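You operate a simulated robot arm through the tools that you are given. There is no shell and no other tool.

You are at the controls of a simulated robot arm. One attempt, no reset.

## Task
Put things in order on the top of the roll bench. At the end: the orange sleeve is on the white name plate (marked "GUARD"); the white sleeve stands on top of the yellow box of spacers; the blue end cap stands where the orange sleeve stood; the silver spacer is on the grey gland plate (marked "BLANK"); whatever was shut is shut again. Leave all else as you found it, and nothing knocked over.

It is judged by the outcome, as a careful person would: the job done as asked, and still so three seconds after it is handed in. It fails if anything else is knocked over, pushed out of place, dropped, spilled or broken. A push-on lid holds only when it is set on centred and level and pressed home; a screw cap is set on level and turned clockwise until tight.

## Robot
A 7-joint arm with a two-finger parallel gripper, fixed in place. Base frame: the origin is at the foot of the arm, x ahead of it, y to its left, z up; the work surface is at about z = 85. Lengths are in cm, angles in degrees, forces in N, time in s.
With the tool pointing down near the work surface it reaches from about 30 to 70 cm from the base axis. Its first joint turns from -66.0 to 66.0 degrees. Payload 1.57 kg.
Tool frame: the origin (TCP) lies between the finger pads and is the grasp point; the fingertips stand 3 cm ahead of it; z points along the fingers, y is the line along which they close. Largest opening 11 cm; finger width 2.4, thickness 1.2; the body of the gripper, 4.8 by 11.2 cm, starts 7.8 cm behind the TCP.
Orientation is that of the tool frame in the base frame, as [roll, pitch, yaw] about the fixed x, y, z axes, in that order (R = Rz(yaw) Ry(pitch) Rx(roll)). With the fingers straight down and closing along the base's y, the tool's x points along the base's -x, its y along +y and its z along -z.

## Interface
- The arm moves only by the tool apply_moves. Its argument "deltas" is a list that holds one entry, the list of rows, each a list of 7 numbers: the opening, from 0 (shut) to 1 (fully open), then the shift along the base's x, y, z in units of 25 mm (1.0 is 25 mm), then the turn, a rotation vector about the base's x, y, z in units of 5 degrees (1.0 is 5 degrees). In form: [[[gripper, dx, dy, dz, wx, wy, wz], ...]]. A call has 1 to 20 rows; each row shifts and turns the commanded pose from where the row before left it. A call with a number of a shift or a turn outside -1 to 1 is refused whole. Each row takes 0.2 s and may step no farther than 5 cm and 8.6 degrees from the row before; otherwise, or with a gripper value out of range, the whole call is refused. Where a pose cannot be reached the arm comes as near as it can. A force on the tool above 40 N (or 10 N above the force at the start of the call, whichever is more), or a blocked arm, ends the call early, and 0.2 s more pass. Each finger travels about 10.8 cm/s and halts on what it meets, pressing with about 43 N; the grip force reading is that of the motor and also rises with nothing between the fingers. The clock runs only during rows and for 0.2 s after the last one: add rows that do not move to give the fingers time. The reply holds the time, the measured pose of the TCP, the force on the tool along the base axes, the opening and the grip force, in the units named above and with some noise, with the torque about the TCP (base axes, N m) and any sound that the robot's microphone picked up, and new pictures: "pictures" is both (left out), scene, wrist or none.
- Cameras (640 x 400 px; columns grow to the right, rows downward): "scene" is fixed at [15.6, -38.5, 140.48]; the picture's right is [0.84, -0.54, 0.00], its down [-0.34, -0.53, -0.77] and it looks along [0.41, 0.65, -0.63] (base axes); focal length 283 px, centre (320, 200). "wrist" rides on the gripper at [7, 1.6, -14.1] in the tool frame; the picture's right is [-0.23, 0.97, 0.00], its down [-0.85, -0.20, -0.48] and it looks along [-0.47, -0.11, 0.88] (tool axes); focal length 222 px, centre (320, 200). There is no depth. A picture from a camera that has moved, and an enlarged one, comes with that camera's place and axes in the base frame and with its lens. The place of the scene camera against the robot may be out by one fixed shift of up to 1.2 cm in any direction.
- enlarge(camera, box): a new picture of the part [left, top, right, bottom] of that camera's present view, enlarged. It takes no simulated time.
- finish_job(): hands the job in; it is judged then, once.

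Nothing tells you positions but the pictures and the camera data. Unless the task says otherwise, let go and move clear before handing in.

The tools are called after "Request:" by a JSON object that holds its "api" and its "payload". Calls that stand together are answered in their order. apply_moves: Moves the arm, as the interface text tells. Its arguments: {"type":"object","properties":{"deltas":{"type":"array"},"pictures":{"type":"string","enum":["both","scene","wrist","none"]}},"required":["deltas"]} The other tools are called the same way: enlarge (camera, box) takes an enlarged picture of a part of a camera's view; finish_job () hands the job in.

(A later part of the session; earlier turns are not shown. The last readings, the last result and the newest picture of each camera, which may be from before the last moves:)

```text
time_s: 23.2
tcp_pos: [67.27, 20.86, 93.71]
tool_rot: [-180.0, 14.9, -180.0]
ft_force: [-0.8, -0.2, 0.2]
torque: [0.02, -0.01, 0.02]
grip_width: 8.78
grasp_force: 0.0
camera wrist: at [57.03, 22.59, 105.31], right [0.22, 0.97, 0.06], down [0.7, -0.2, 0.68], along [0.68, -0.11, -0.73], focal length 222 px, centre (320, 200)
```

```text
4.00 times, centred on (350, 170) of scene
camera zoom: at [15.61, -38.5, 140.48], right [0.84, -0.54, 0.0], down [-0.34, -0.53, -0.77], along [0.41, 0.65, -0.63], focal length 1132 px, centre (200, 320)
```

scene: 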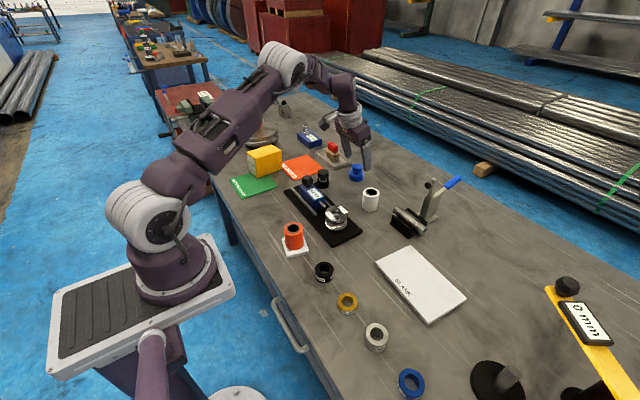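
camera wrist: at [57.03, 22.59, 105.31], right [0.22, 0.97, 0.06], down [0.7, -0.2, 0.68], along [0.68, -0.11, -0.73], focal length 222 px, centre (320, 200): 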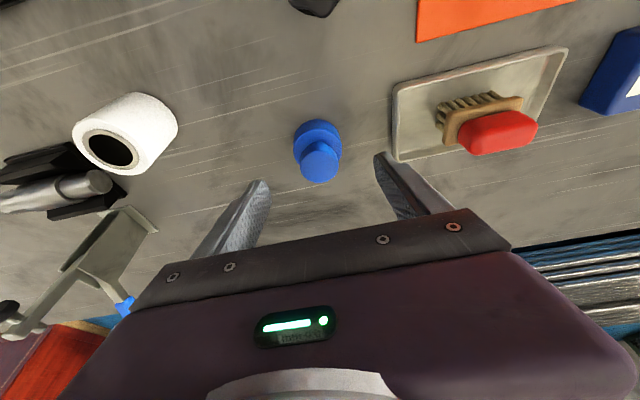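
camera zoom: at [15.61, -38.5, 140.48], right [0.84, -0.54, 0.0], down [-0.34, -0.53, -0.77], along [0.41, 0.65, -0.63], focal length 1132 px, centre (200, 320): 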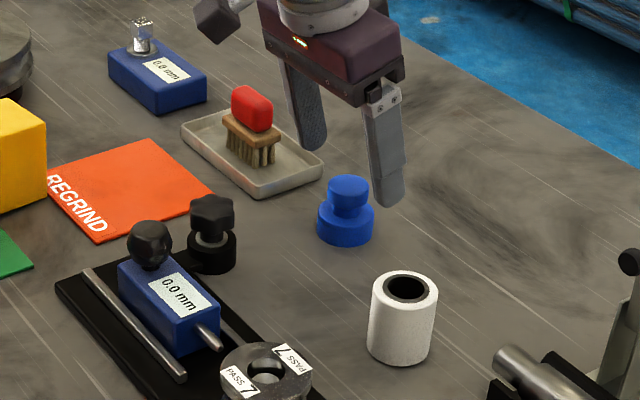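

Aligned; now straight down to grip the cap's flange (tips about 0.6 cm above the bench).

Request:
{"api": "apply_moves", "payload": {"deltas": [[[0.8, 0, 0, -0.62, 0, 0, 0], [0.8, 0, 0, -0.62, 0, 0, 0], [0.8, 0, 0, -0.62, 0, 0, 0], [0.8, 0, 0, 0, 0, 0, 0]]]}}

Request:
{"api": "enlarge", "payload": {"camera": "wrist", "box": [240, 90, 430, 209]}}

Request:
{"api": "enlarge", "payload": {"camera": "scene", "box": [320, 130, 400, 210]}}

```text
time_s: 24.2
tcp_pos: [67.36, 20.92, 88.97]
tool_rot: [-180.0, 15.0, 179.9]
ft_force: [0.7, 0.2, 0.0]
torque: [-0.04, -0.01, 0.03]
grip_width: 8.8
grasp_force: 0.0
camera wrist: at [57.05, 22.56, 100.66], right [0.22, 0.97, 0.06], down [0.7, -0.2, 0.68], along [0.68, -0.11, -0.73], focal length 222 px, centre (320, 200)
```

scene: 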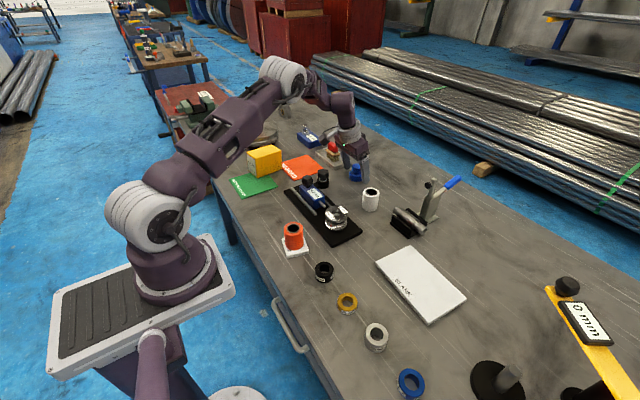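
wrist: 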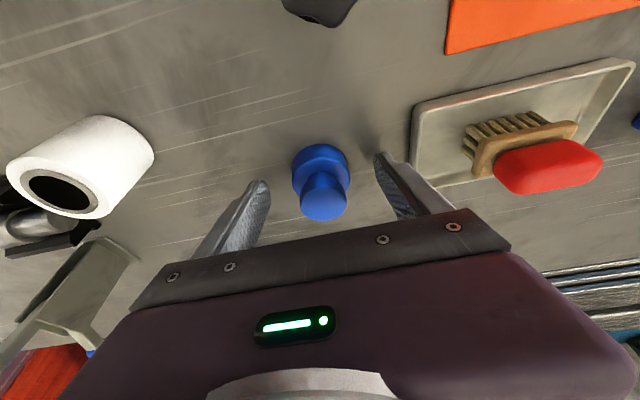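

```text
3.36 times, centred on (335, 150) of wrist
camera zoom: at [57.05, 22.56, 100.66], right [0.22, 0.97, 0.06], down [0.7, -0.2, 0.68], along [0.68, -0.11, -0.73], focal length 747 px, centre (270, 370)
```

zoom: 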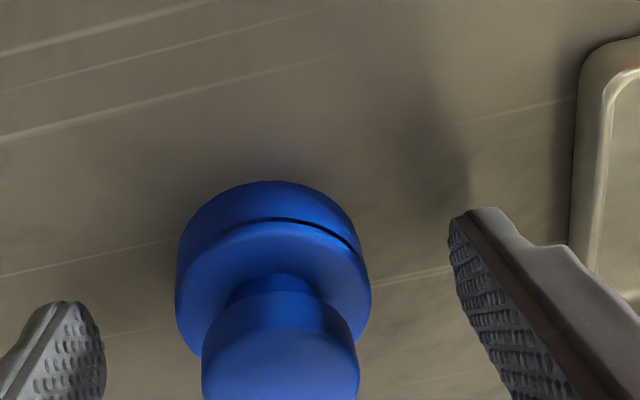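

```text
5.00 times, centred on (360, 170) of scene
camera zoom: at [15.61, -38.5, 140.48], right [0.84, -0.54, 0.0], down [-0.34, -0.53, -0.77], along [0.41, 0.65, -0.63], focal length 1416 px, centre (120, 350)
```

zoom: 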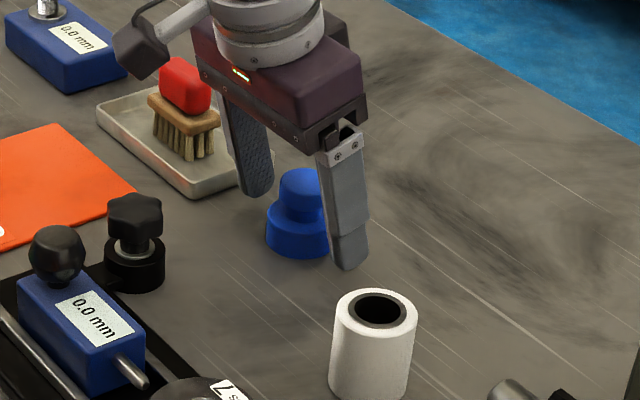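

Well aligned, with a 1 mm y correction. Now closing on the flange.

Request:
{"api": "apply_moves", "payload": {"deltas": [[[0.8, -0.08, 0.04, 0, 0, 0, 0], [0.45, 0, 0, 0, 0, 0, 0], [0.3, 0, 0, 0, 0, 0, 0], [0.2, 0, 0, 0, 0, 0, 0], [0.2, 0, 0, 0, 0, 0, 0], [0.2, 0, 0, 0, 0, 0, 0]]]}}

Request:
{"api": "enlarge", "payload": {"camera": "wrist", "box": [240, 110, 400, 210]}}

Request:
{"api": "enlarge", "payload": {"camera": "scene", "box": [320, 130, 400, 210]}}

```text
time_s: 25.6
tcp_pos: [67.05, 21.09, 89.02]
tool_rot: [180.0, 15.0, 180.0]
ft_force: [0.4, 0.3, 1.1]
torque: [-0.06, 0.01, -0.02]
grip_width: 4.84
grasp_force: 42.6
camera wrist: at [56.82, 22.7, 100.7], right [0.22, 0.97, 0.06], down [0.7, -0.2, 0.68], along [0.68, -0.11, -0.73], focal length 222 px, centre (320, 200)
```

scene: 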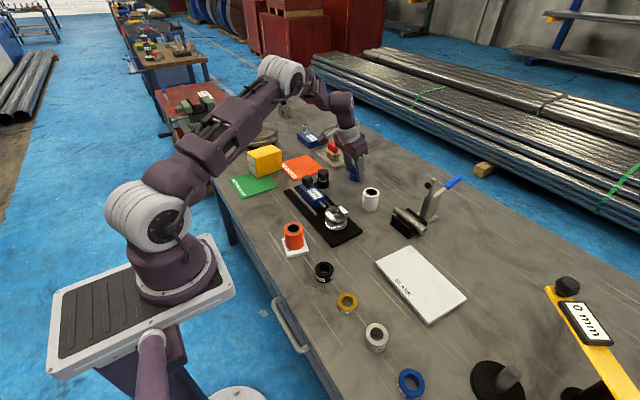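
wrist: 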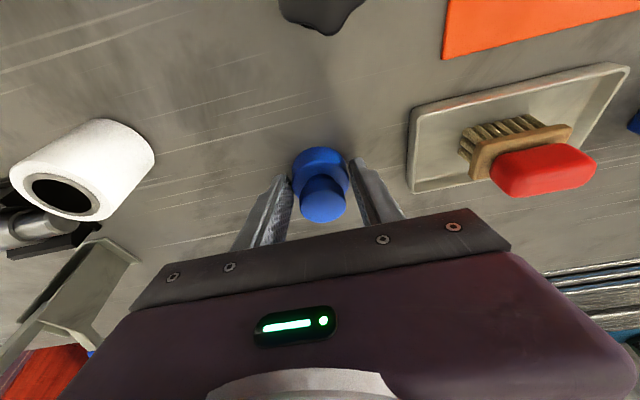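

```text
4.00 times, centred on (320, 160) of wrist
camera zoom: at [56.82, 22.7, 100.7], right [0.22, 0.97, 0.06], down [0.7, -0.2, 0.68], along [0.68, -0.11, -0.73], focal length 888 px, centre (320, 360)
```

zoom: 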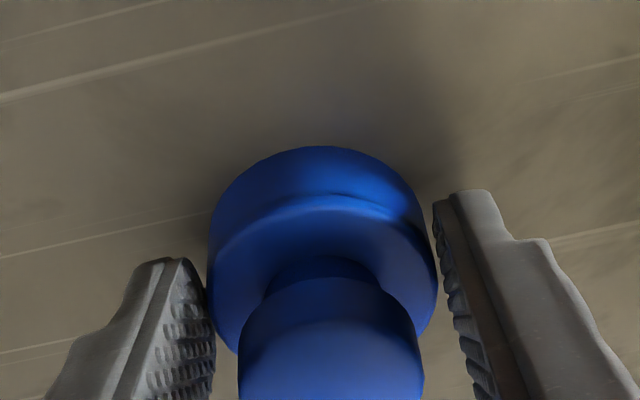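

```text
5.00 times, centred on (360, 170) of scene
camera zoom: at [15.6, -38.5, 140.48], right [0.84, -0.54, 0.0], down [-0.34, -0.53, -0.77], along [0.41, 0.65, -0.63], focal length 1416 px, centre (120, 350)
```

zoom: 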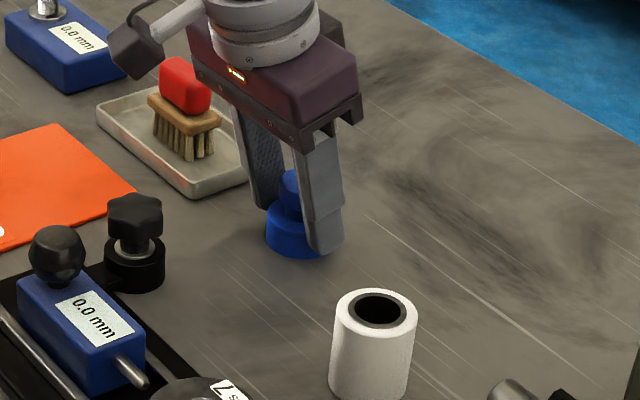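

The cap is gripped (4.84 cm flange). I'll lift it and carry it, keeping the same tilt, to above the orange sleeve's former spot.

Request:
{"api": "apply_moves", "payload": {"deltas": [[[0.2, 0, 0, 0.4, 0, 0, 0], [0.2, 0, 0, 0.8, 0, 0, 0], [0.2, 0, 0, 0.8, 0, 0, 0], [0.2, -0.6, 0, 0.8, 0, 0, 0], [0.2, -0.6, 0, 0.8, 0, 0, 0], [0.2, -0.6, 0, 0.8, 0, 0, 0], [0.2, -0.6, 0, 0.8, 0, 0, 0], [0.2, -0.844, 0.237, 0, 0, 0, 0], [0.2, -0.844, 0.237, 0, 0, 0, 0], [0.2, -0.844, 0.237, 0, 0, 0, 0], [0.2, -0.844, 0.237, 0, 0, 0, 0], [0.2, -0.844, 0.237, 0, 0, 0, 0], [0.2, -0.844, 0.237, 0, 0, 0, 0], [0.2, -0.844, 0.237, 0, 0, 0, 0], [0.2, -0.844, 0.237, 0, 0, 0, 0], [0.2, -0.844, 0.237, 0, 0, 0, 0], [0.2, -0.844, 0.237, 0, 0, 0, 0], [0.2, -0.844, 0.237, 0, 0, 0, 0], [0.2, -0.844, 0.237, 0, 0, 0, 0], [0.2, 0, 0, 0, 0, 0, 0]]]}}

Request:
{"api": "enlarge", "payload": {"camera": "wrist", "box": [240, 110, 400, 210]}}

Request:
{"api": "enlarge", "payload": {"camera": "scene", "box": [200, 120, 320, 220]}}

```text
time_s: 29.8
tcp_pos: [35.75, 28.07, 102.08]
tool_rot: [-180.0, 15.0, -179.9]
ft_force: [0.1, -0.5, -0.2]
torque: [0.01, -0.01, -0.01]
grip_width: 4.81
grasp_force: 42.6
camera wrist: at [25.48, 29.76, 113.71], right [0.22, 0.97, 0.06], down [0.7, -0.2, 0.68], along [0.68, -0.11, -0.73], focal length 222 px, centre (320, 200)
```

scene: 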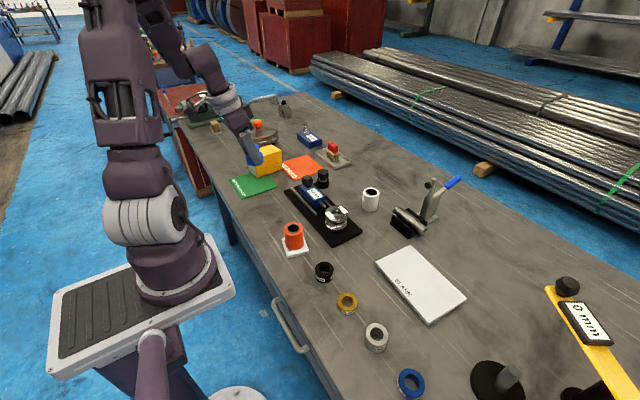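
wrist: 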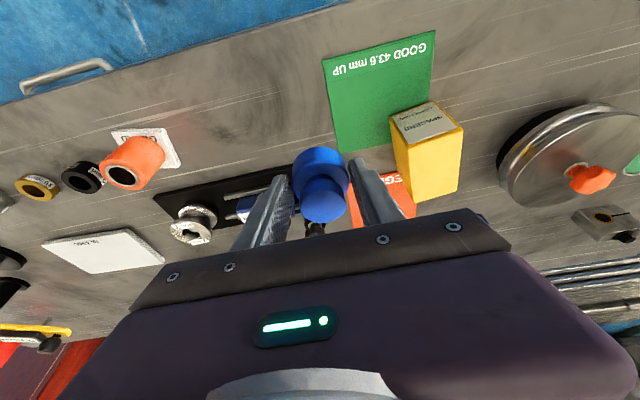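

```text
4.00 times, centred on (320, 160) of wrist
camera zoom: at [25.48, 29.76, 113.71], right [0.22, 0.97, 0.06], down [0.7, -0.2, 0.68], along [0.68, -0.11, -0.73], focal length 888 px, centre (320, 360)
```

zoom: 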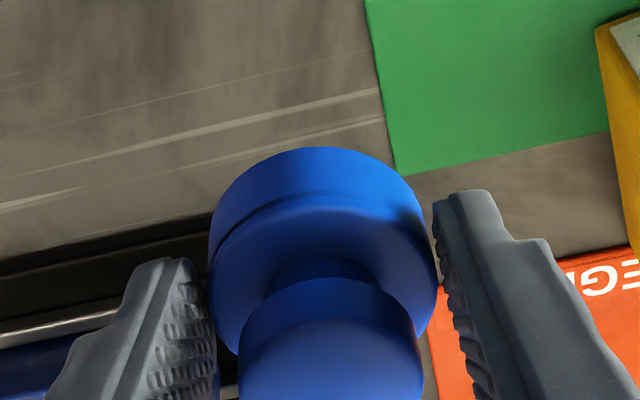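

```text
4.00 times, centred on (260, 170) of scene
camera zoom: at [15.6, -38.5, 140.48], right [0.84, -0.54, 0.0], down [-0.34, -0.53, -0.77], along [0.41, 0.65, -0.63], focal length 1132 px, centre (560, 320)
```

zoom: 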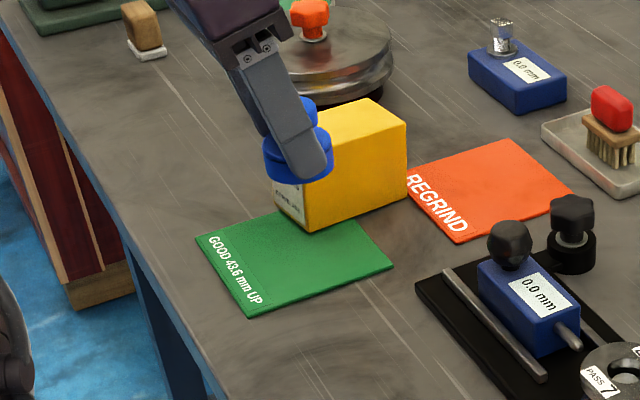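

I'll offset the placement slightly in −y (about 4 mm) so the wider cap doesn't ride on the green card's edge, then lower it to just above contact height.

Request:
{"api": "apply_moves", "payload": {"deltas": [[[0.2, 0, -0.14, -0.5, 0, 0, 0], [0.2, 0, 0, -0.9, 0, 0, 0], [0.2, 0, 0, -0.9, 0, 0, 0], [0.2, 0, 0, -0.9, 0, 0, 0], [0.2, 0, 0, -0.9, 0, 0, 0], [0.2, 0, 0, -0.6, 0, 0, 0], [0.2, 0, 0, -0.3, 0, 0, 0], [0.2, 0, 0, 0, 0, 0, 0]]]}}

Request:
{"api": "enlarge", "payload": {"camera": "wrist", "box": [240, 110, 400, 210]}}

Request:
{"api": "enlarge", "payload": {"camera": "scene", "box": [210, 140, 310, 220]}}

```text
time_s: 31.6
tcp_pos: [35.59, 27.74, 89.51]
tool_rot: [179.9, 15.0, -180.0]
ft_force: [0.0, -0.4, 0.3]
torque: [-0.05, 0.01, -0.01]
grip_width: 4.8
grasp_force: 42.7
camera wrist: at [25.43, 29.43, 101.22], right [0.22, 0.97, 0.06], down [0.7, -0.2, 0.68], along [0.68, -0.11, -0.73], focal length 222 px, centre (320, 200)
```

scene: 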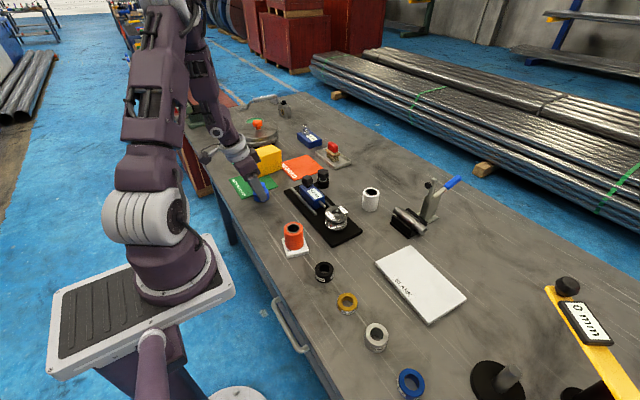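
wrist: 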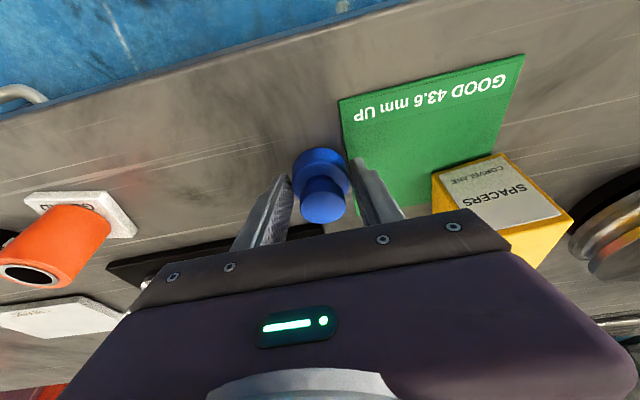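

```text
4.00 times, centred on (320, 160) of wrist
camera zoom: at [25.43, 29.43, 101.22], right [0.22, 0.97, 0.06], down [0.7, -0.2, 0.68], along [0.68, -0.11, -0.73], focal length 888 px, centre (320, 360)
```

zoom: 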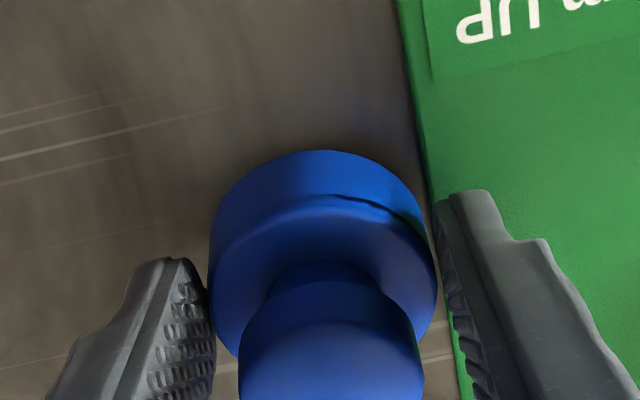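

```text
5.00 times, centred on (260, 180) of scene
camera zoom: at [15.61, -38.5, 140.48], right [0.84, -0.54, 0.0], down [-0.34, -0.53, -0.77], along [0.41, 0.65, -0.63], focal length 1416 px, centre (620, 300)
```

zoom: 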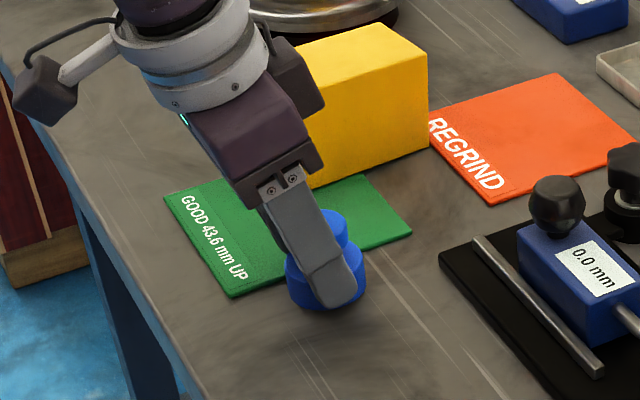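

Request:
{"api": "apply_moves", "payload": {"deltas": [[[0.2, 0, 0, -0.06, 0, 0, 0], [0.2, 0, 0, -0.06, 0, 0, 0], [0.2, 0, 0, -0.04, 0, 0, 0], [0.2, 0, 0, 0, 0, 0, 0]]], "pictures": "none"}}

```text
time_s: 32.6
tcp_pos: [35.86, 27.78, 89.12]
tool_rot: [180.0, 15.1, 179.9]
ft_force: [4.4, -4.3, 20.5]
torque: [0.35, -0.34, -0.16]
grip_width: 4.82
grasp_force: 42.5
```

Contact came about 1–2 mm earlier than expected, with the torque pointing to the card side, so the cap may be touching the card's edge. I'll raise it, shift 5 mm further from the card, and look again.

Request:
{"api": "apply_moves", "payload": {"deltas": [[[0.2, 0, 0, 0.3, 0, 0, 0], [0.2, 0, -0.2, 0, 0, 0, 0], [0.2, 0, 0, 0, 0, 0, 0]]]}}

Request:
{"api": "enlarge", "payload": {"camera": "wrist", "box": [270, 110, 390, 185]}}

Request:
{"api": "enlarge", "payload": {"camera": "scene", "box": [230, 160, 290, 210]}}

```text
time_s: 33.4
tcp_pos: [35.88, 27.24, 89.79]
tool_rot: [180.0, 15.0, -179.9]
ft_force: [-0.5, 0.5, -0.6]
torque: [-0.01, 0.03, 0.07]
grip_width: 4.81
grasp_force: 42.7
camera wrist: at [25.51, 28.93, 101.56], right [0.22, 0.97, 0.06], down [0.7, -0.2, 0.68], along [0.68, -0.11, -0.73], focal length 222 px, centre (320, 200)
```

scene: 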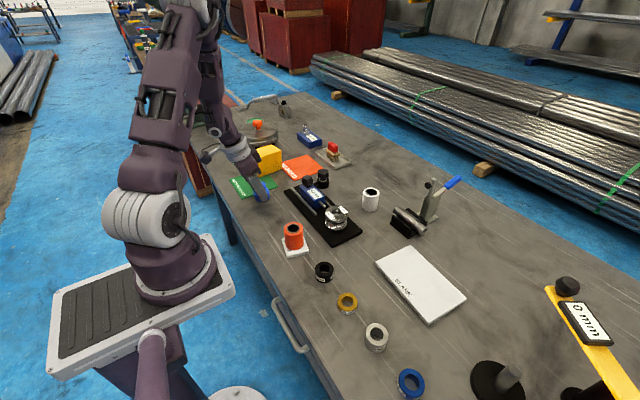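
wrist: 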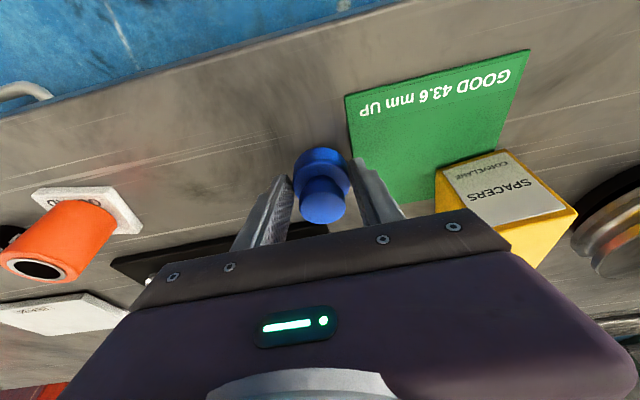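

```text
5.33 times, centred on (330, 148) of wrist
camera zoom: at [25.51, 28.93, 101.56], right [0.22, 0.97, 0.06], down [0.7, -0.2, 0.68], along [0.68, -0.11, -0.73], focal length 1185 px, centre (267, 480)
```

zoom: 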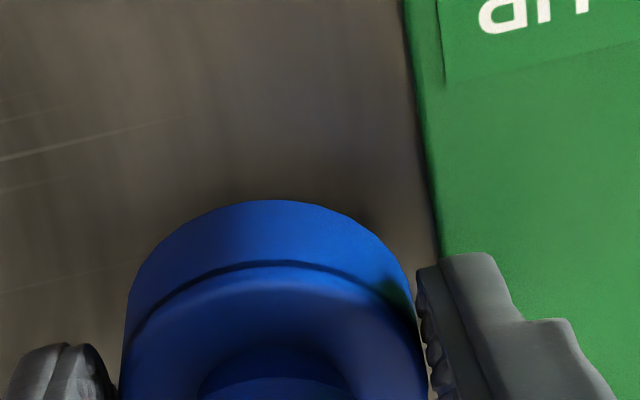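

```text
8.00 times, centred on (260, 185) of scene
camera zoom: at [15.61, -38.5, 140.48], right [0.84, -0.54, 0.0], down [-0.34, -0.53, -0.77], along [0.41, 0.65, -0.63], focal length 2265 px, centre (800, 320)
```

zoom: 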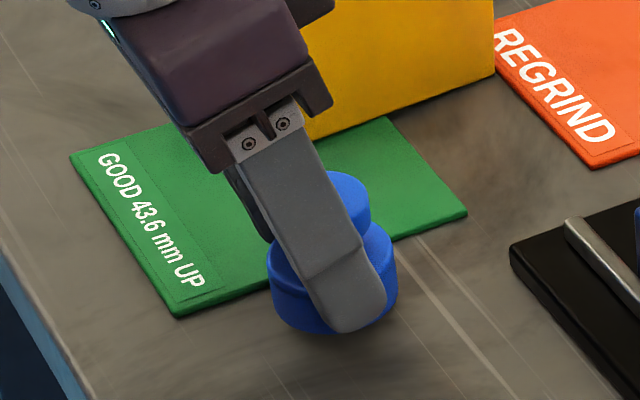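

Request:
{"api": "apply_moves", "payload": {"deltas": [[[0.2, 0, 0, -0.12, 0, 0, 0], [0.2, 0, 0, -0.12, 0, 0, 0], [0.2, 0, 0, -0.04, 0, 0, 0], [0.2, 0, 0, 0, 0, 0, 0]]], "pictures": "none"}}

Request:
{"api": "apply_moves", "payload": {"deltas": [[[0.2, 0, 0, -0.03, 0, 0, 0], [0.2, 0, 0, 0, 0, 0, 0]]], "pictures": "none"}}

```text
time_s: 34.4
tcp_pos: [35.84, 27.25, 89.09]
tool_rot: [179.9, 15.0, 179.9]
ft_force: [-0.1, 0.3, -0.6]
torque: [0.0, 0.0, 0.01]
grip_width: 4.8
grasp_force: 42.4
```

```text
time_s: 35.0
tcp_pos: [35.72, 27.27, 88.93]
tool_rot: [179.9, 15.0, -180.0]
ft_force: [-0.1, 0.1, -0.2]
torque: [0.0, 0.03, 0.02]
grip_width: 4.78
grasp_force: 42.9
```

Confirmed: 5 mm further over it clears the card and hasn't touched the bench yet. I'll go back about 2.5 mm toward the original spot and lower to contact.

Request:
{"api": "apply_moves", "payload": {"deltas": [[[0.2, 0, 0, 0.1, 0, 0, 0], [0.2, 0, 0.1, 0, 0, 0, 0], [0.2, 0, 0, -0.06, 0, 0, 0], [0.2, 0, 0, -0.04, 0, 0, 0], [0.2, 0, 0, 0, 0, 0, 0]]], "pictures": "none"}}

Request:
{"api": "apply_moves", "payload": {"deltas": [[[0.2, 0, 0, -0.02, 0, 0, 0], [0.2, 0, 0, 0, 0, 0, 0]]], "pictures": "none"}}

```text
time_s: 36.2
tcp_pos: [35.75, 27.66, 89.1]
tool_rot: [-179.9, 15.0, 180.0]
ft_force: [0.1, 0.1, -0.4]
torque: [0.0, 0.01, 0.0]
grip_width: 4.78
grasp_force: 42.5
```

```text
time_s: 36.8
tcp_pos: [35.72, 27.69, 88.98]
tool_rot: [-180.0, 15.0, 179.9]
ft_force: [0.8, 0.0, 0.2]
torque: [-0.02, -0.01, 0.0]
grip_width: 4.74
grasp_force: 43.0
```

Request:
{"api": "apply_moves", "payload": {"deltas": [[[0.2, 0, 0, -0.02, 0, 0, 0], [0.2, 0, 0, 0, 0, 0, 0]]], "pictures": "none"}}

Request:
{"api": "apply_moves", "payload": {"deltas": [[[0.2, 0, 0, -0.02, 0, 0, 0], [0.2, 0, 0, 0, 0, 0, 0]]], "pictures": "wrist"}}

Request:
{"api": "enlarge", "payload": {"camera": "wrist", "box": [270, 110, 390, 185]}}

Request:
{"api": "enlarge", "payload": {"camera": "scene", "box": [230, 160, 290, 210]}}

```text
time_s: 37.4
tcp_pos: [35.89, 27.6, 89.01]
tool_rot: [180.0, 15.0, 180.0]
ft_force: [-1.2, -1.1, 5.8]
torque: [-0.19, 0.04, -0.04]
grip_width: 4.79
grasp_force: 42.4
```

```text
time_s: 38.0
tcp_pos: [35.77, 27.62, 88.94]
tool_rot: [-179.9, 15.1, -180.0]
ft_force: [-2.1, -1.3, 12.3]
torque: [-0.31, 0.05, -0.11]
grip_width: 4.74
grasp_force: 43.1
camera wrist: at [25.5, 29.21, 100.62], right [0.22, 0.97, 0.06], down [0.7, -0.2, 0.68], along [0.68, -0.11, -0.73], focal length 222 px, centre (320, 200)
```

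wrist: 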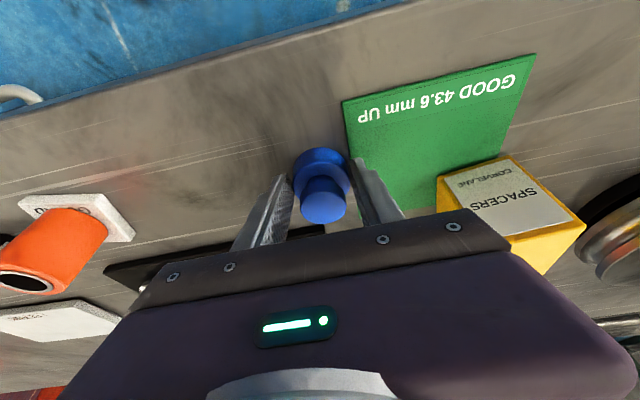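

```text
5.33 times, centred on (330, 148) of wrist
camera zoom: at [25.5, 29.21, 100.62], right [0.22, 0.97, 0.06], down [0.7, -0.2, 0.68], along [0.68, -0.11, -0.73], focal length 1185 px, centre (267, 480)
```

zoom: 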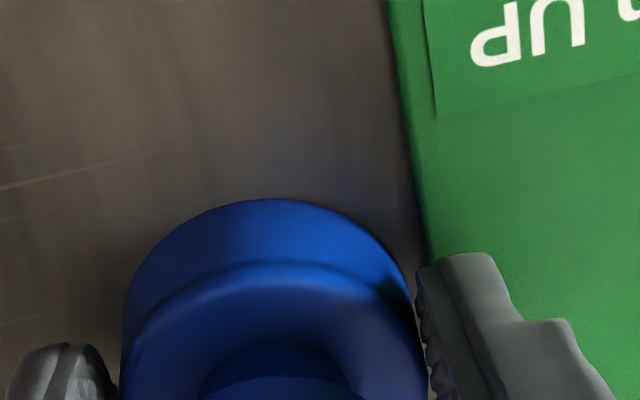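

```text
8.00 times, centred on (260, 185) of scene
camera zoom: at [15.58, -38.51, 140.48], right [0.84, -0.54, 0.0], down [-0.34, -0.53, -0.77], along [0.42, 0.65, -0.63], focal length 2265 px, centre (800, 320)
```

zoom: 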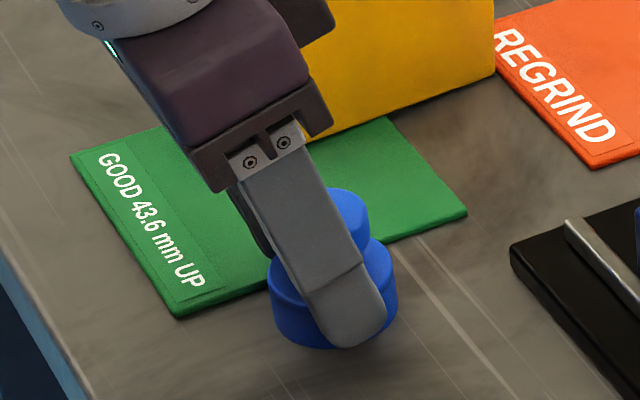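

The cap now touches the bare bench beside the card. I'll ease the pressure, release, and rise.

Request:
{"api": "apply_moves", "payload": {"deltas": [[[0.2, 0, 0, 0.012, 0, 0, 0], [0.75, 0, 0, 0, 0, 0, 0], [0.75, 0, 0, 0, 0, 0, 0], [0.75, 0, 0, 0.3, 0, 0, 0], [0.75, 0, 0, 0.8, 0, 0, 0], [0.75, 0, 0, 0.9, 0, 0, 0], [0.75, 0, 0, 0.9, 0, 0, 0], [0.75, 0, 0, 0.9, 0, 0, 0], [0.75, 0, 0, 0.9, 0, 0, 0], [0.75, 0, 0, 0, 0, 1, 0], [0.75, 0, 0, 0, 0, 1, 0], [0.75, 0, 0, 0, 0, 1, 0], [0.75, 0, 0, 0, 0, 0, 0]]]}}

Request:
{"api": "enlarge", "payload": {"camera": "wrist", "box": [270, 80, 430, 180]}}

Request:
{"api": "enlarge", "payload": {"camera": "scene", "box": [220, 140, 300, 210]}}

```text
time_s: 40.8
tcp_pos: [35.85, 27.57, 100.6]
tool_rot: [180.0, 0.0, -179.9]
ft_force: [-0.3, 0.1, -0.3]
torque: [0.02, -0.03, 0.0]
grip_width: 8.25
grasp_force: 0.0
camera wrist: at [28.95, 29.2, 114.68], right [0.23, 0.97, 0.0], down [0.86, -0.2, 0.48], along [0.47, -0.11, -0.88], focal length 222 px, centre (320, 200)
```

scene: 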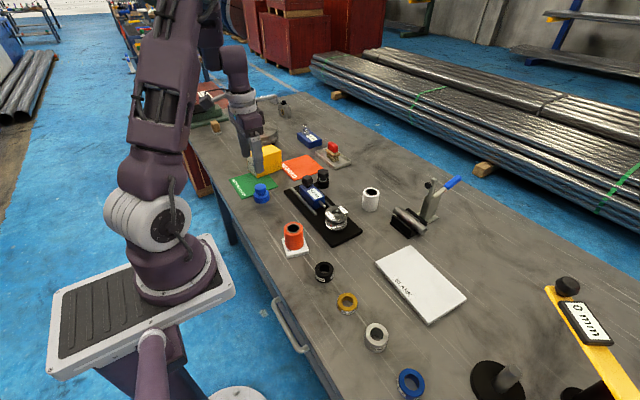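
wrist: 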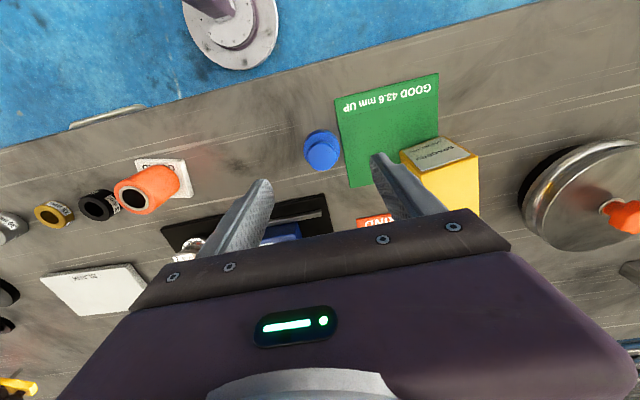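

```text
4.00 times, centred on (350, 130) of wrist
camera zoom: at [28.95, 29.2, 114.68], right [0.23, 0.97, 0.0], down [0.86, -0.2, 0.48], along [0.47, -0.11, -0.88], focal length 888 px, centre (200, 480)
```

zoom: 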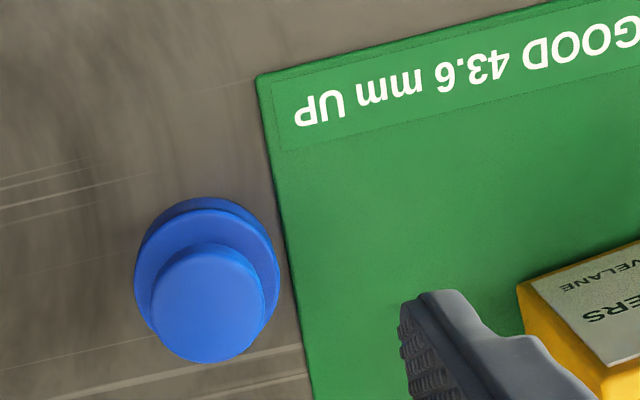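

```text
5.71 times, centred on (260, 175) of scene
camera zoom: at [15.61, -38.5, 140.48], right [0.84, -0.54, 0.0], down [-0.34, -0.53, -0.77], along [0.41, 0.65, -0.63], focal length 1618 px, centre (663, 343)
```

zoom: 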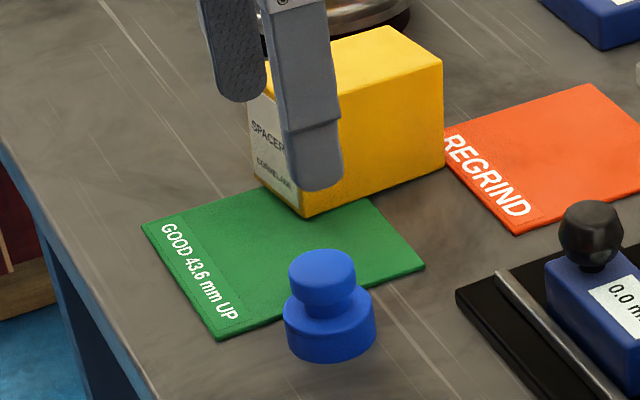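

The blue cap stands level on the bench, about where the sleeve was and just clear of the card. Next is the white sleeve near (62.1, 6.9); I'll hover above it with a partly closed gripper because the V‑block sits nearby on its −y side.

Request:
{"api": "apply_moves", "payload": {"deltas": [[[0.65, 0.953, -0.752, 0.1, 0, 0, 0], [0.65, 0.953, -0.752, 0.1, 0, 0, 0], [0.65, 0.953, -0.752, 0.1, 0, 0, 0], [0.65, 0.953, -0.752, 0.1, 0, 0, 0], [0.65, 0.953, -0.752, 0.1, 0, 0, 0], [0.65, 0.953, -0.752, 0.1, 0, 0, 0], [0.65, 0.953, -0.752, 0.1, 0, 0, 0], [0.65, 0.953, -0.752, 0.1, 0, 0, 0], [0.65, 0.953, -0.752, 0.1, 0, 0, 0], [0.65, 0.953, -0.752, 0.1, 0, 0, 0], [0.65, 0.953, -0.752, 0.1, 0, 0, 0], [0.65, 0, 0, 0, 0, 0, 0]]]}}

Request:
{"api": "enlarge", "payload": {"camera": "wrist", "box": [220, 80, 400, 192]}}

Request:
{"api": "enlarge", "payload": {"camera": "scene", "box": [340, 150, 470, 250]}}

```text
time_s: 43.4
tcp_pos: [62.06, 6.79, 103.4]
tool_rot: [180.0, -0.1, -179.9]
ft_force: [0.3, -0.5, 0.2]
torque: [0.01, 0.02, -0.01]
grip_width: 7.15
grasp_force: 0.1
camera wrist: at [55.16, 8.45, 117.44], right [0.23, 0.97, 0.0], down [0.86, -0.2, 0.48], along [0.47, -0.11, -0.88], focal length 222 px, centre (320, 200)
```

scene: 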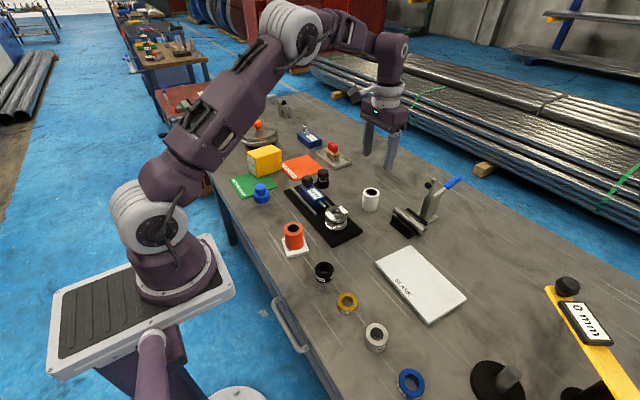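
wrist: 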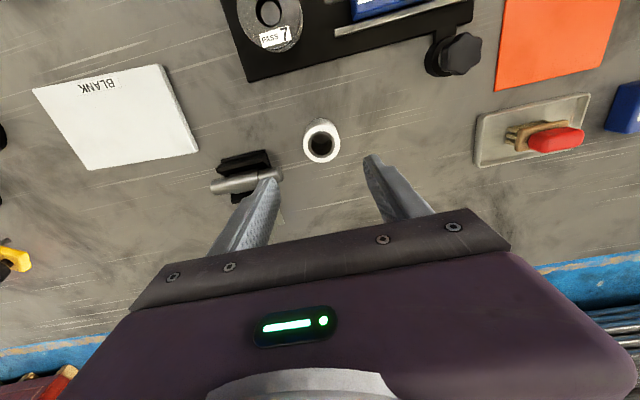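

```text
3.56 times, centred on (310, 136) of wrist
camera zoom: at [55.16, 8.45, 117.44], right [0.23, 0.97, 0.0], down [0.86, -0.2, 0.48], along [0.47, -0.11, -0.88], focal length 790 px, centre (356, 428)
```

zoom: 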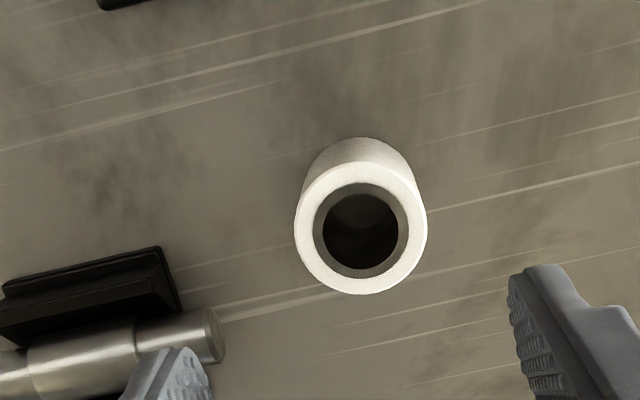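

```text
4.00 times, centred on (405, 200) of scene
camera zoom: at [15.6, -38.5, 140.48], right [0.84, -0.54, 0.0], down [-0.34, -0.53, -0.77], along [0.41, 0.65, -0.63], focal length 1132 px, centre (-20, 200)
```

zoom: 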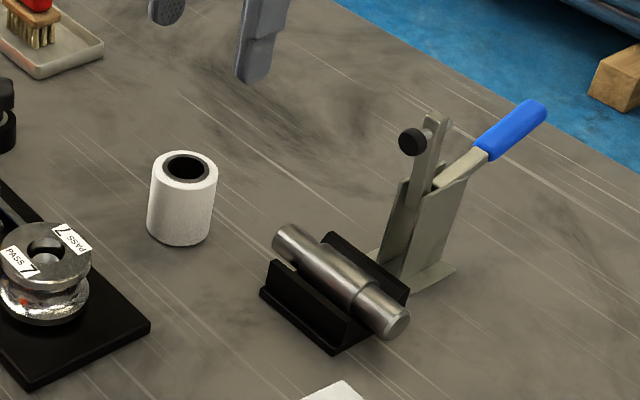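

The white sleeve's top centre is at about (62.1, 7.0), and the V‑block is clear of the finger path. I'll descend part way and verify.

Request:
{"api": "apply_moves", "payload": {"deltas": [[[0.65, -0.02, 0.06, -0.9, 0, 0, 0], [0.65, 0, 0, -0.9, 0, 0, 0], [0.65, 0, 0, -0.9, 0, 0, 0], [0.65, 0, 0, -0.6, 0, 0, 0], [0.65, 0, 0, 0, 0, 0, 0]]], "pictures": "wrist"}}

Request:
{"api": "enlarge", "payload": {"camera": "wrist", "box": [220, 90, 400, 202]}}

Request:
{"api": "enlarge", "payload": {"camera": "scene", "box": [340, 150, 470, 250]}}

```text
time_s: 44.6
tcp_pos: [61.94, 7.03, 95.01]
tool_rot: [180.0, 0.0, 180.0]
ft_force: [1.1, -0.5, 0.1]
torque: [0.02, 0.02, 0.03]
grip_width: 7.16
grasp_force: 0.1
camera wrist: at [55.04, 8.67, 109.17], right [0.23, 0.97, 0.0], down [0.85, -0.2, 0.48], along [0.47, -0.11, -0.88], focal length 222 px, centre (320, 200)
```

wrist: 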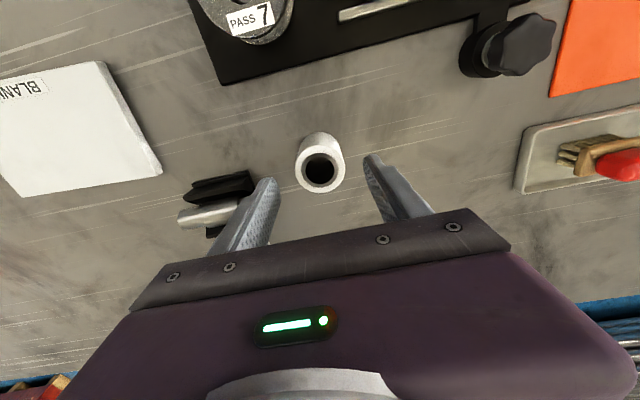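

```text
3.56 times, centred on (310, 146) of wrist
camera zoom: at [55.04, 8.67, 109.17], right [0.23, 0.97, 0.0], down [0.85, -0.2, 0.48], along [0.47, -0.11, -0.88], focal length 790 px, centre (356, 392)
```

zoom: 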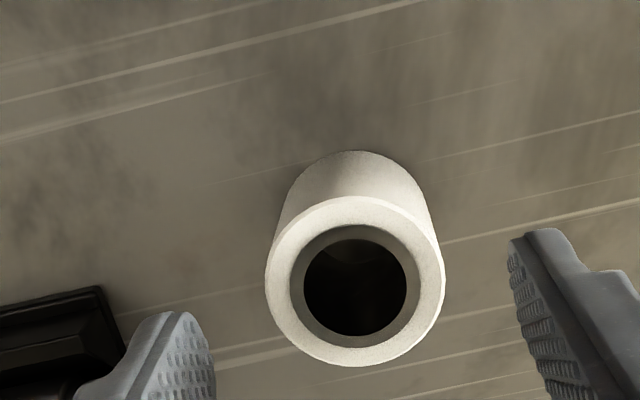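

```text
4.00 times, centred on (405, 200) of scene
camera zoom: at [15.61, -38.5, 140.48], right [0.84, -0.54, 0.0], down [-0.34, -0.53, -0.77], along [0.41, 0.65, -0.63], focal length 1132 px, centre (-20, 200)
```

zoom: 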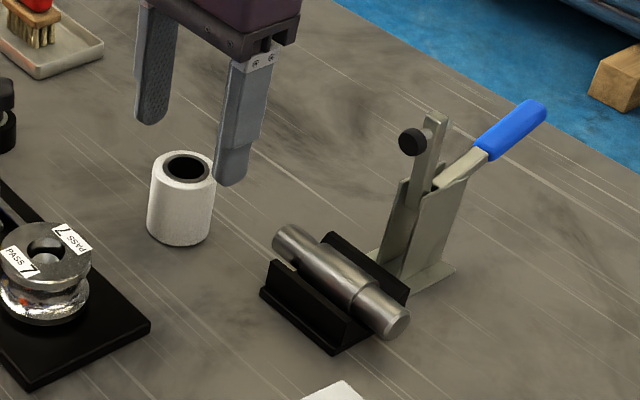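

Alignment is within 1 mm. I'll descend the rest and close on the white sleeve.

Request:
{"api": "apply_moves", "payload": {"deltas": [[[0.65, 0.04, -0.03, -0.8, 0, 0, 0], [0.65, 0, 0, -0.8, 0, 0, 0], [0.65, 0, 0, -0.8, 0, 0, 0], [0.65, 0, 0, 0, 0, 0, 0], [0.4, 0, 0, 0, 0, 0, 0], [0.3, 0, 0, 0, 0, 0, 0], [0.2, 0, 0, 0, 0, 0, 0], [0.2, 0, 0, 0, 0, 0, 0]]], "pictures": "wrist"}}

Request:
{"api": "enlarge", "payload": {"camera": "wrist", "box": [240, 120, 400, 220]}}

Request:
{"api": "enlarge", "payload": {"camera": "scene", "box": [340, 160, 440, 240]}}

```text
time_s: 46.4
tcp_pos: [62.14, 6.9, 89.19]
tool_rot: [180.0, 0.0, -179.9]
ft_force: [-0.1, -0.3, 0.1]
torque: [0.01, -0.07, -0.01]
grip_width: 4.47
grasp_force: 42.7
camera wrist: at [55.1, 8.55, 103.15], right [0.23, 0.97, 0.0], down [0.85, -0.2, 0.48], along [0.47, -0.11, -0.88], focal length 222 px, centre (320, 200)
```

wrist: 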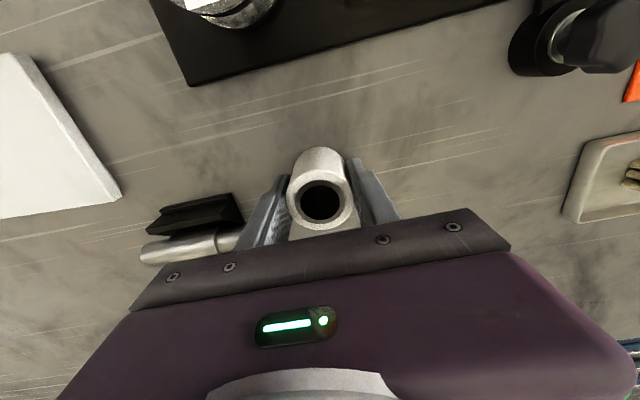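

```text
4.00 times, centred on (320, 170) of wrist
camera zoom: at [55.1, 8.55, 103.15], right [0.23, 0.97, 0.0], down [0.85, -0.2, 0.48], along [0.47, -0.11, -0.88], focal length 888 px, centre (320, 320)
```

zoom: 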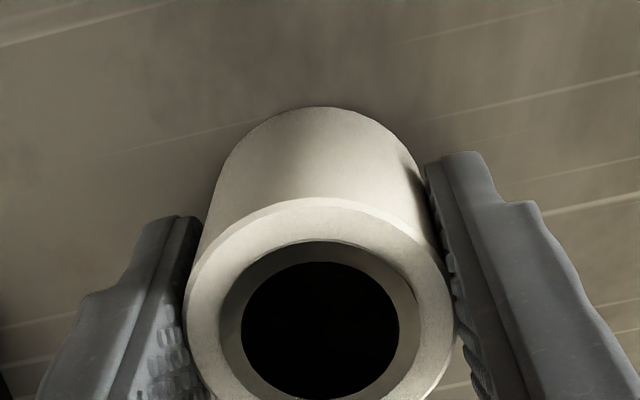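

```text
5.00 times, centred on (390, 200) of scene
camera zoom: at [15.61, -38.5, 140.48], right [0.84, -0.54, 0.0], down [-0.34, -0.53, -0.77], along [0.41, 0.65, -0.63], focal length 1416 px, centre (-30, 200)
```

zoom: 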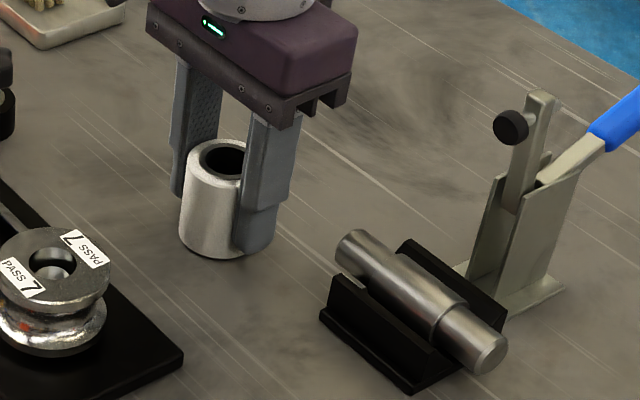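

The white sleeve is gripped. The box top is about 9.8 × 5.7 cm, centred near (44.7, 40.9) at z≈92.5; I'll lift high and carry the sleeve there.

Request:
{"api": "apply_moves", "payload": {"deltas": [[[0.2, 0, 0, 0.5, 0, 0, 0], [0.2, 0, 0, 0.9, 0, 0, 0], [0.2, 0, 0, 0.9, 0, 0, 0], [0.2, 0, 0, 0.9, 0, 0, 0], [0.2, -0.3, 0.6, 0.95, 0, 0, 0], [0.2, -0.3, 0.6, 0.95, 0, 0, 0], [0.2, -0.3, 0.6, 0.95, 0, 0, 0], [0.2, -0.468, 0.906, 0, 0, 0, 0], [0.2, -0.468, 0.906, 0, 0, 0, 0], [0.2, -0.468, 0.906, 0, 0, 0, 0], [0.2, -0.468, 0.906, 0, 0, 0, 0], [0.2, -0.468, 0.906, 0, 0, 0, 0], [0.2, -0.468, 0.906, 0, 0, 0, 0], [0.2, -0.468, 0.906, 0, 0, 0, 0], [0.2, -0.468, 0.906, 0, 0, 0, 0], [0.2, -0.468, 0.906, 0, 0, 0, 0], [0.2, -0.468, 0.906, 0, 0, 0, 0], [0.2, -0.468, 0.906, 0, 0, 0, 0], [0.2, -0.468, 0.906, 0, 0, 0, 0], [0.2, -0.468, 0.906, 0, 0, 0, 0]]]}}

Request:
{"api": "enlarge", "payload": {"camera": "wrist", "box": [240, 90, 420, 202]}}

Request:
{"api": "enlarge", "payload": {"camera": "scene", "box": [210, 100, 320, 190]}}

```text
time_s: 50.6
tcp_pos: [44.51, 40.88, 104.46]
tool_rot: [-180.0, 0.1, 179.9]
ft_force: [-0.5, 0.2, -1.7]
torque: [0.01, 0.0, 0.01]
grip_width: 4.45
grasp_force: 43.1
camera wrist: at [37.62, 42.5, 118.4], right [0.23, 0.97, 0.0], down [0.85, -0.2, 0.48], along [0.47, -0.11, -0.88], focal length 222 px, centre (320, 200)
```

scene: 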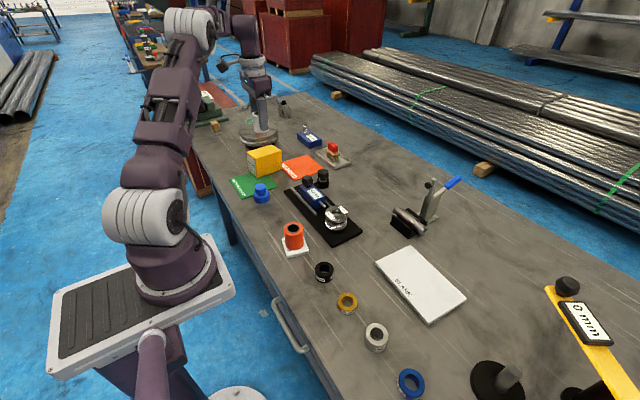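
wrist: 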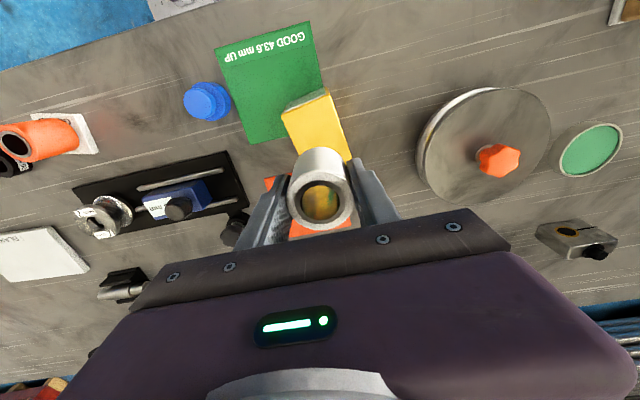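

```text
3.56 times, centred on (330, 146) of wrist
camera zoom: at [37.62, 42.5, 118.4], right [0.23, 0.97, 0.0], down [0.85, -0.2, 0.48], along [0.47, -0.11, -0.88], focal length 790 px, centre (284, 392)
```

zoom: 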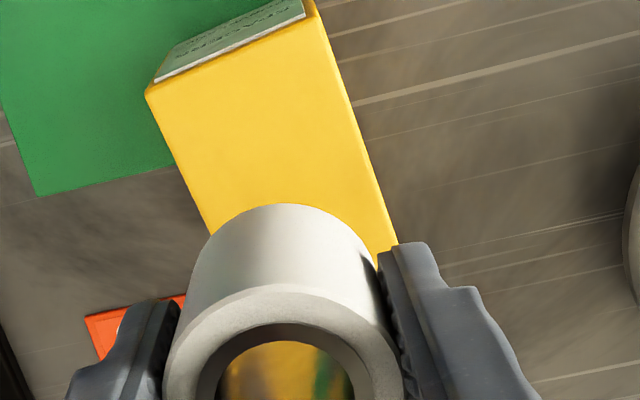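

```text
4.44 times, centred on (265, 145) of scene
camera zoom: at [15.61, -38.5, 140.48], right [0.84, -0.54, 0.0], down [-0.34, -0.53, -0.77], along [0.41, 0.65, -0.63], focal length 1258 px, centre (564, 444)
```

zoom: 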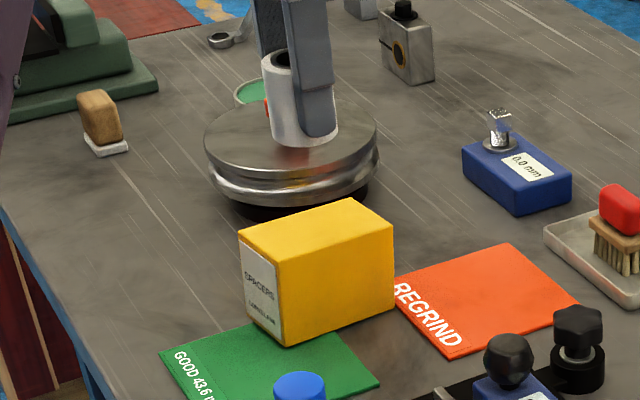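

The sleeve is above the box; measured from its edges the top centre is about (44.5, 41.06), so I need a correction of about 1.5 mm each way. I'll lower to about 1 cm above the box and check.

Request:
{"api": "apply_moves", "payload": {"deltas": [[[0.2, -0.06, 0.065, -0.6, 0, 0, 0], [0.2, 0, 0, -0.8, 0, 0, 0], [0.2, 0, 0, -0.8, 0, 0, 0], [0.2, 0, 0, -0.5, 0, 0, 0], [0.2, 0, 0, 0, 0, 0, 0]]]}}

Request:
{"api": "enlarge", "payload": {"camera": "wrist", "box": [240, 90, 420, 202]}}

Request:
{"api": "enlarge", "payload": {"camera": "scene", "box": [210, 110, 310, 200]}}

```text
time_s: 51.8
tcp_pos: [44.52, 41.03, 97.6]
tool_rot: [179.9, 0.0, 180.0]
ft_force: [-0.6, -1.0, -2.1]
torque: [0.02, 0.02, 0.0]
grip_width: 4.47
grasp_force: 42.9
camera wrist: at [37.55, 42.76, 111.57], right [0.23, 0.97, 0.0], down [0.85, -0.2, 0.48], along [0.47, -0.11, -0.88], focal length 222 px, centre (320, 200)
```

scene: 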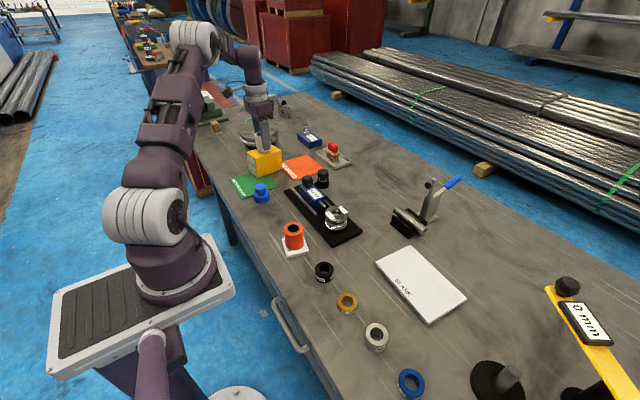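
wrist: 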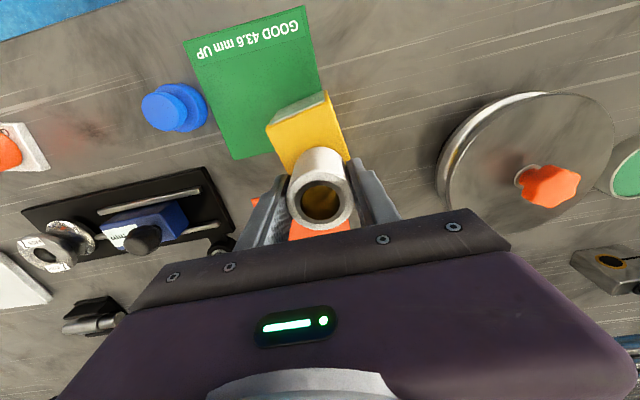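

```text
3.56 times, centred on (330, 146) of wrist
camera zoom: at [37.55, 42.76, 111.57], right [0.23, 0.97, 0.0], down [0.85, -0.2, 0.48], along [0.47, -0.11, -0.88], focal length 790 px, centre (284, 392)
```

zoom: 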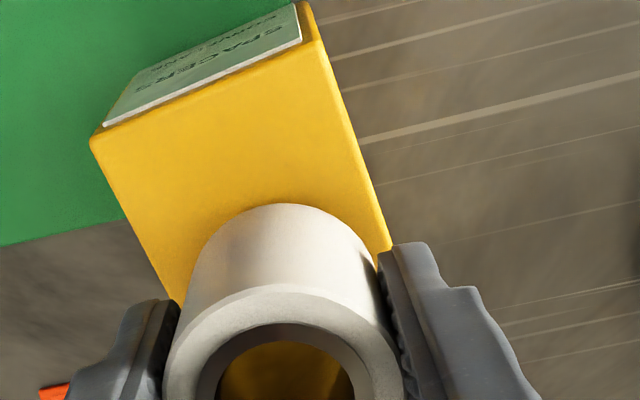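

```text
4.44 times, centred on (260, 155) of scene
camera zoom: at [15.61, -38.5, 140.48], right [0.84, -0.54, 0.0], down [-0.34, -0.53, -0.77], along [0.41, 0.65, -0.63], focal length 1258 px, centre (587, 400)
```

zoom: 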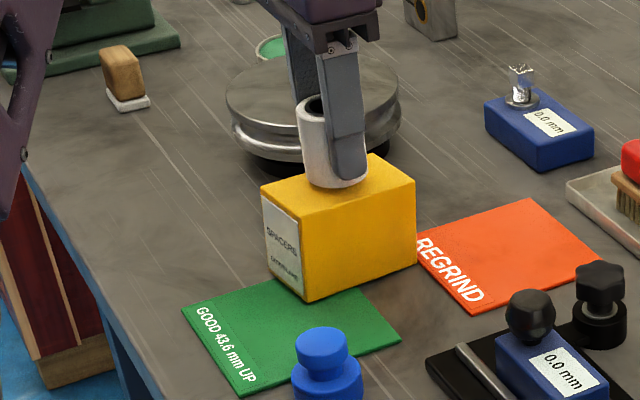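

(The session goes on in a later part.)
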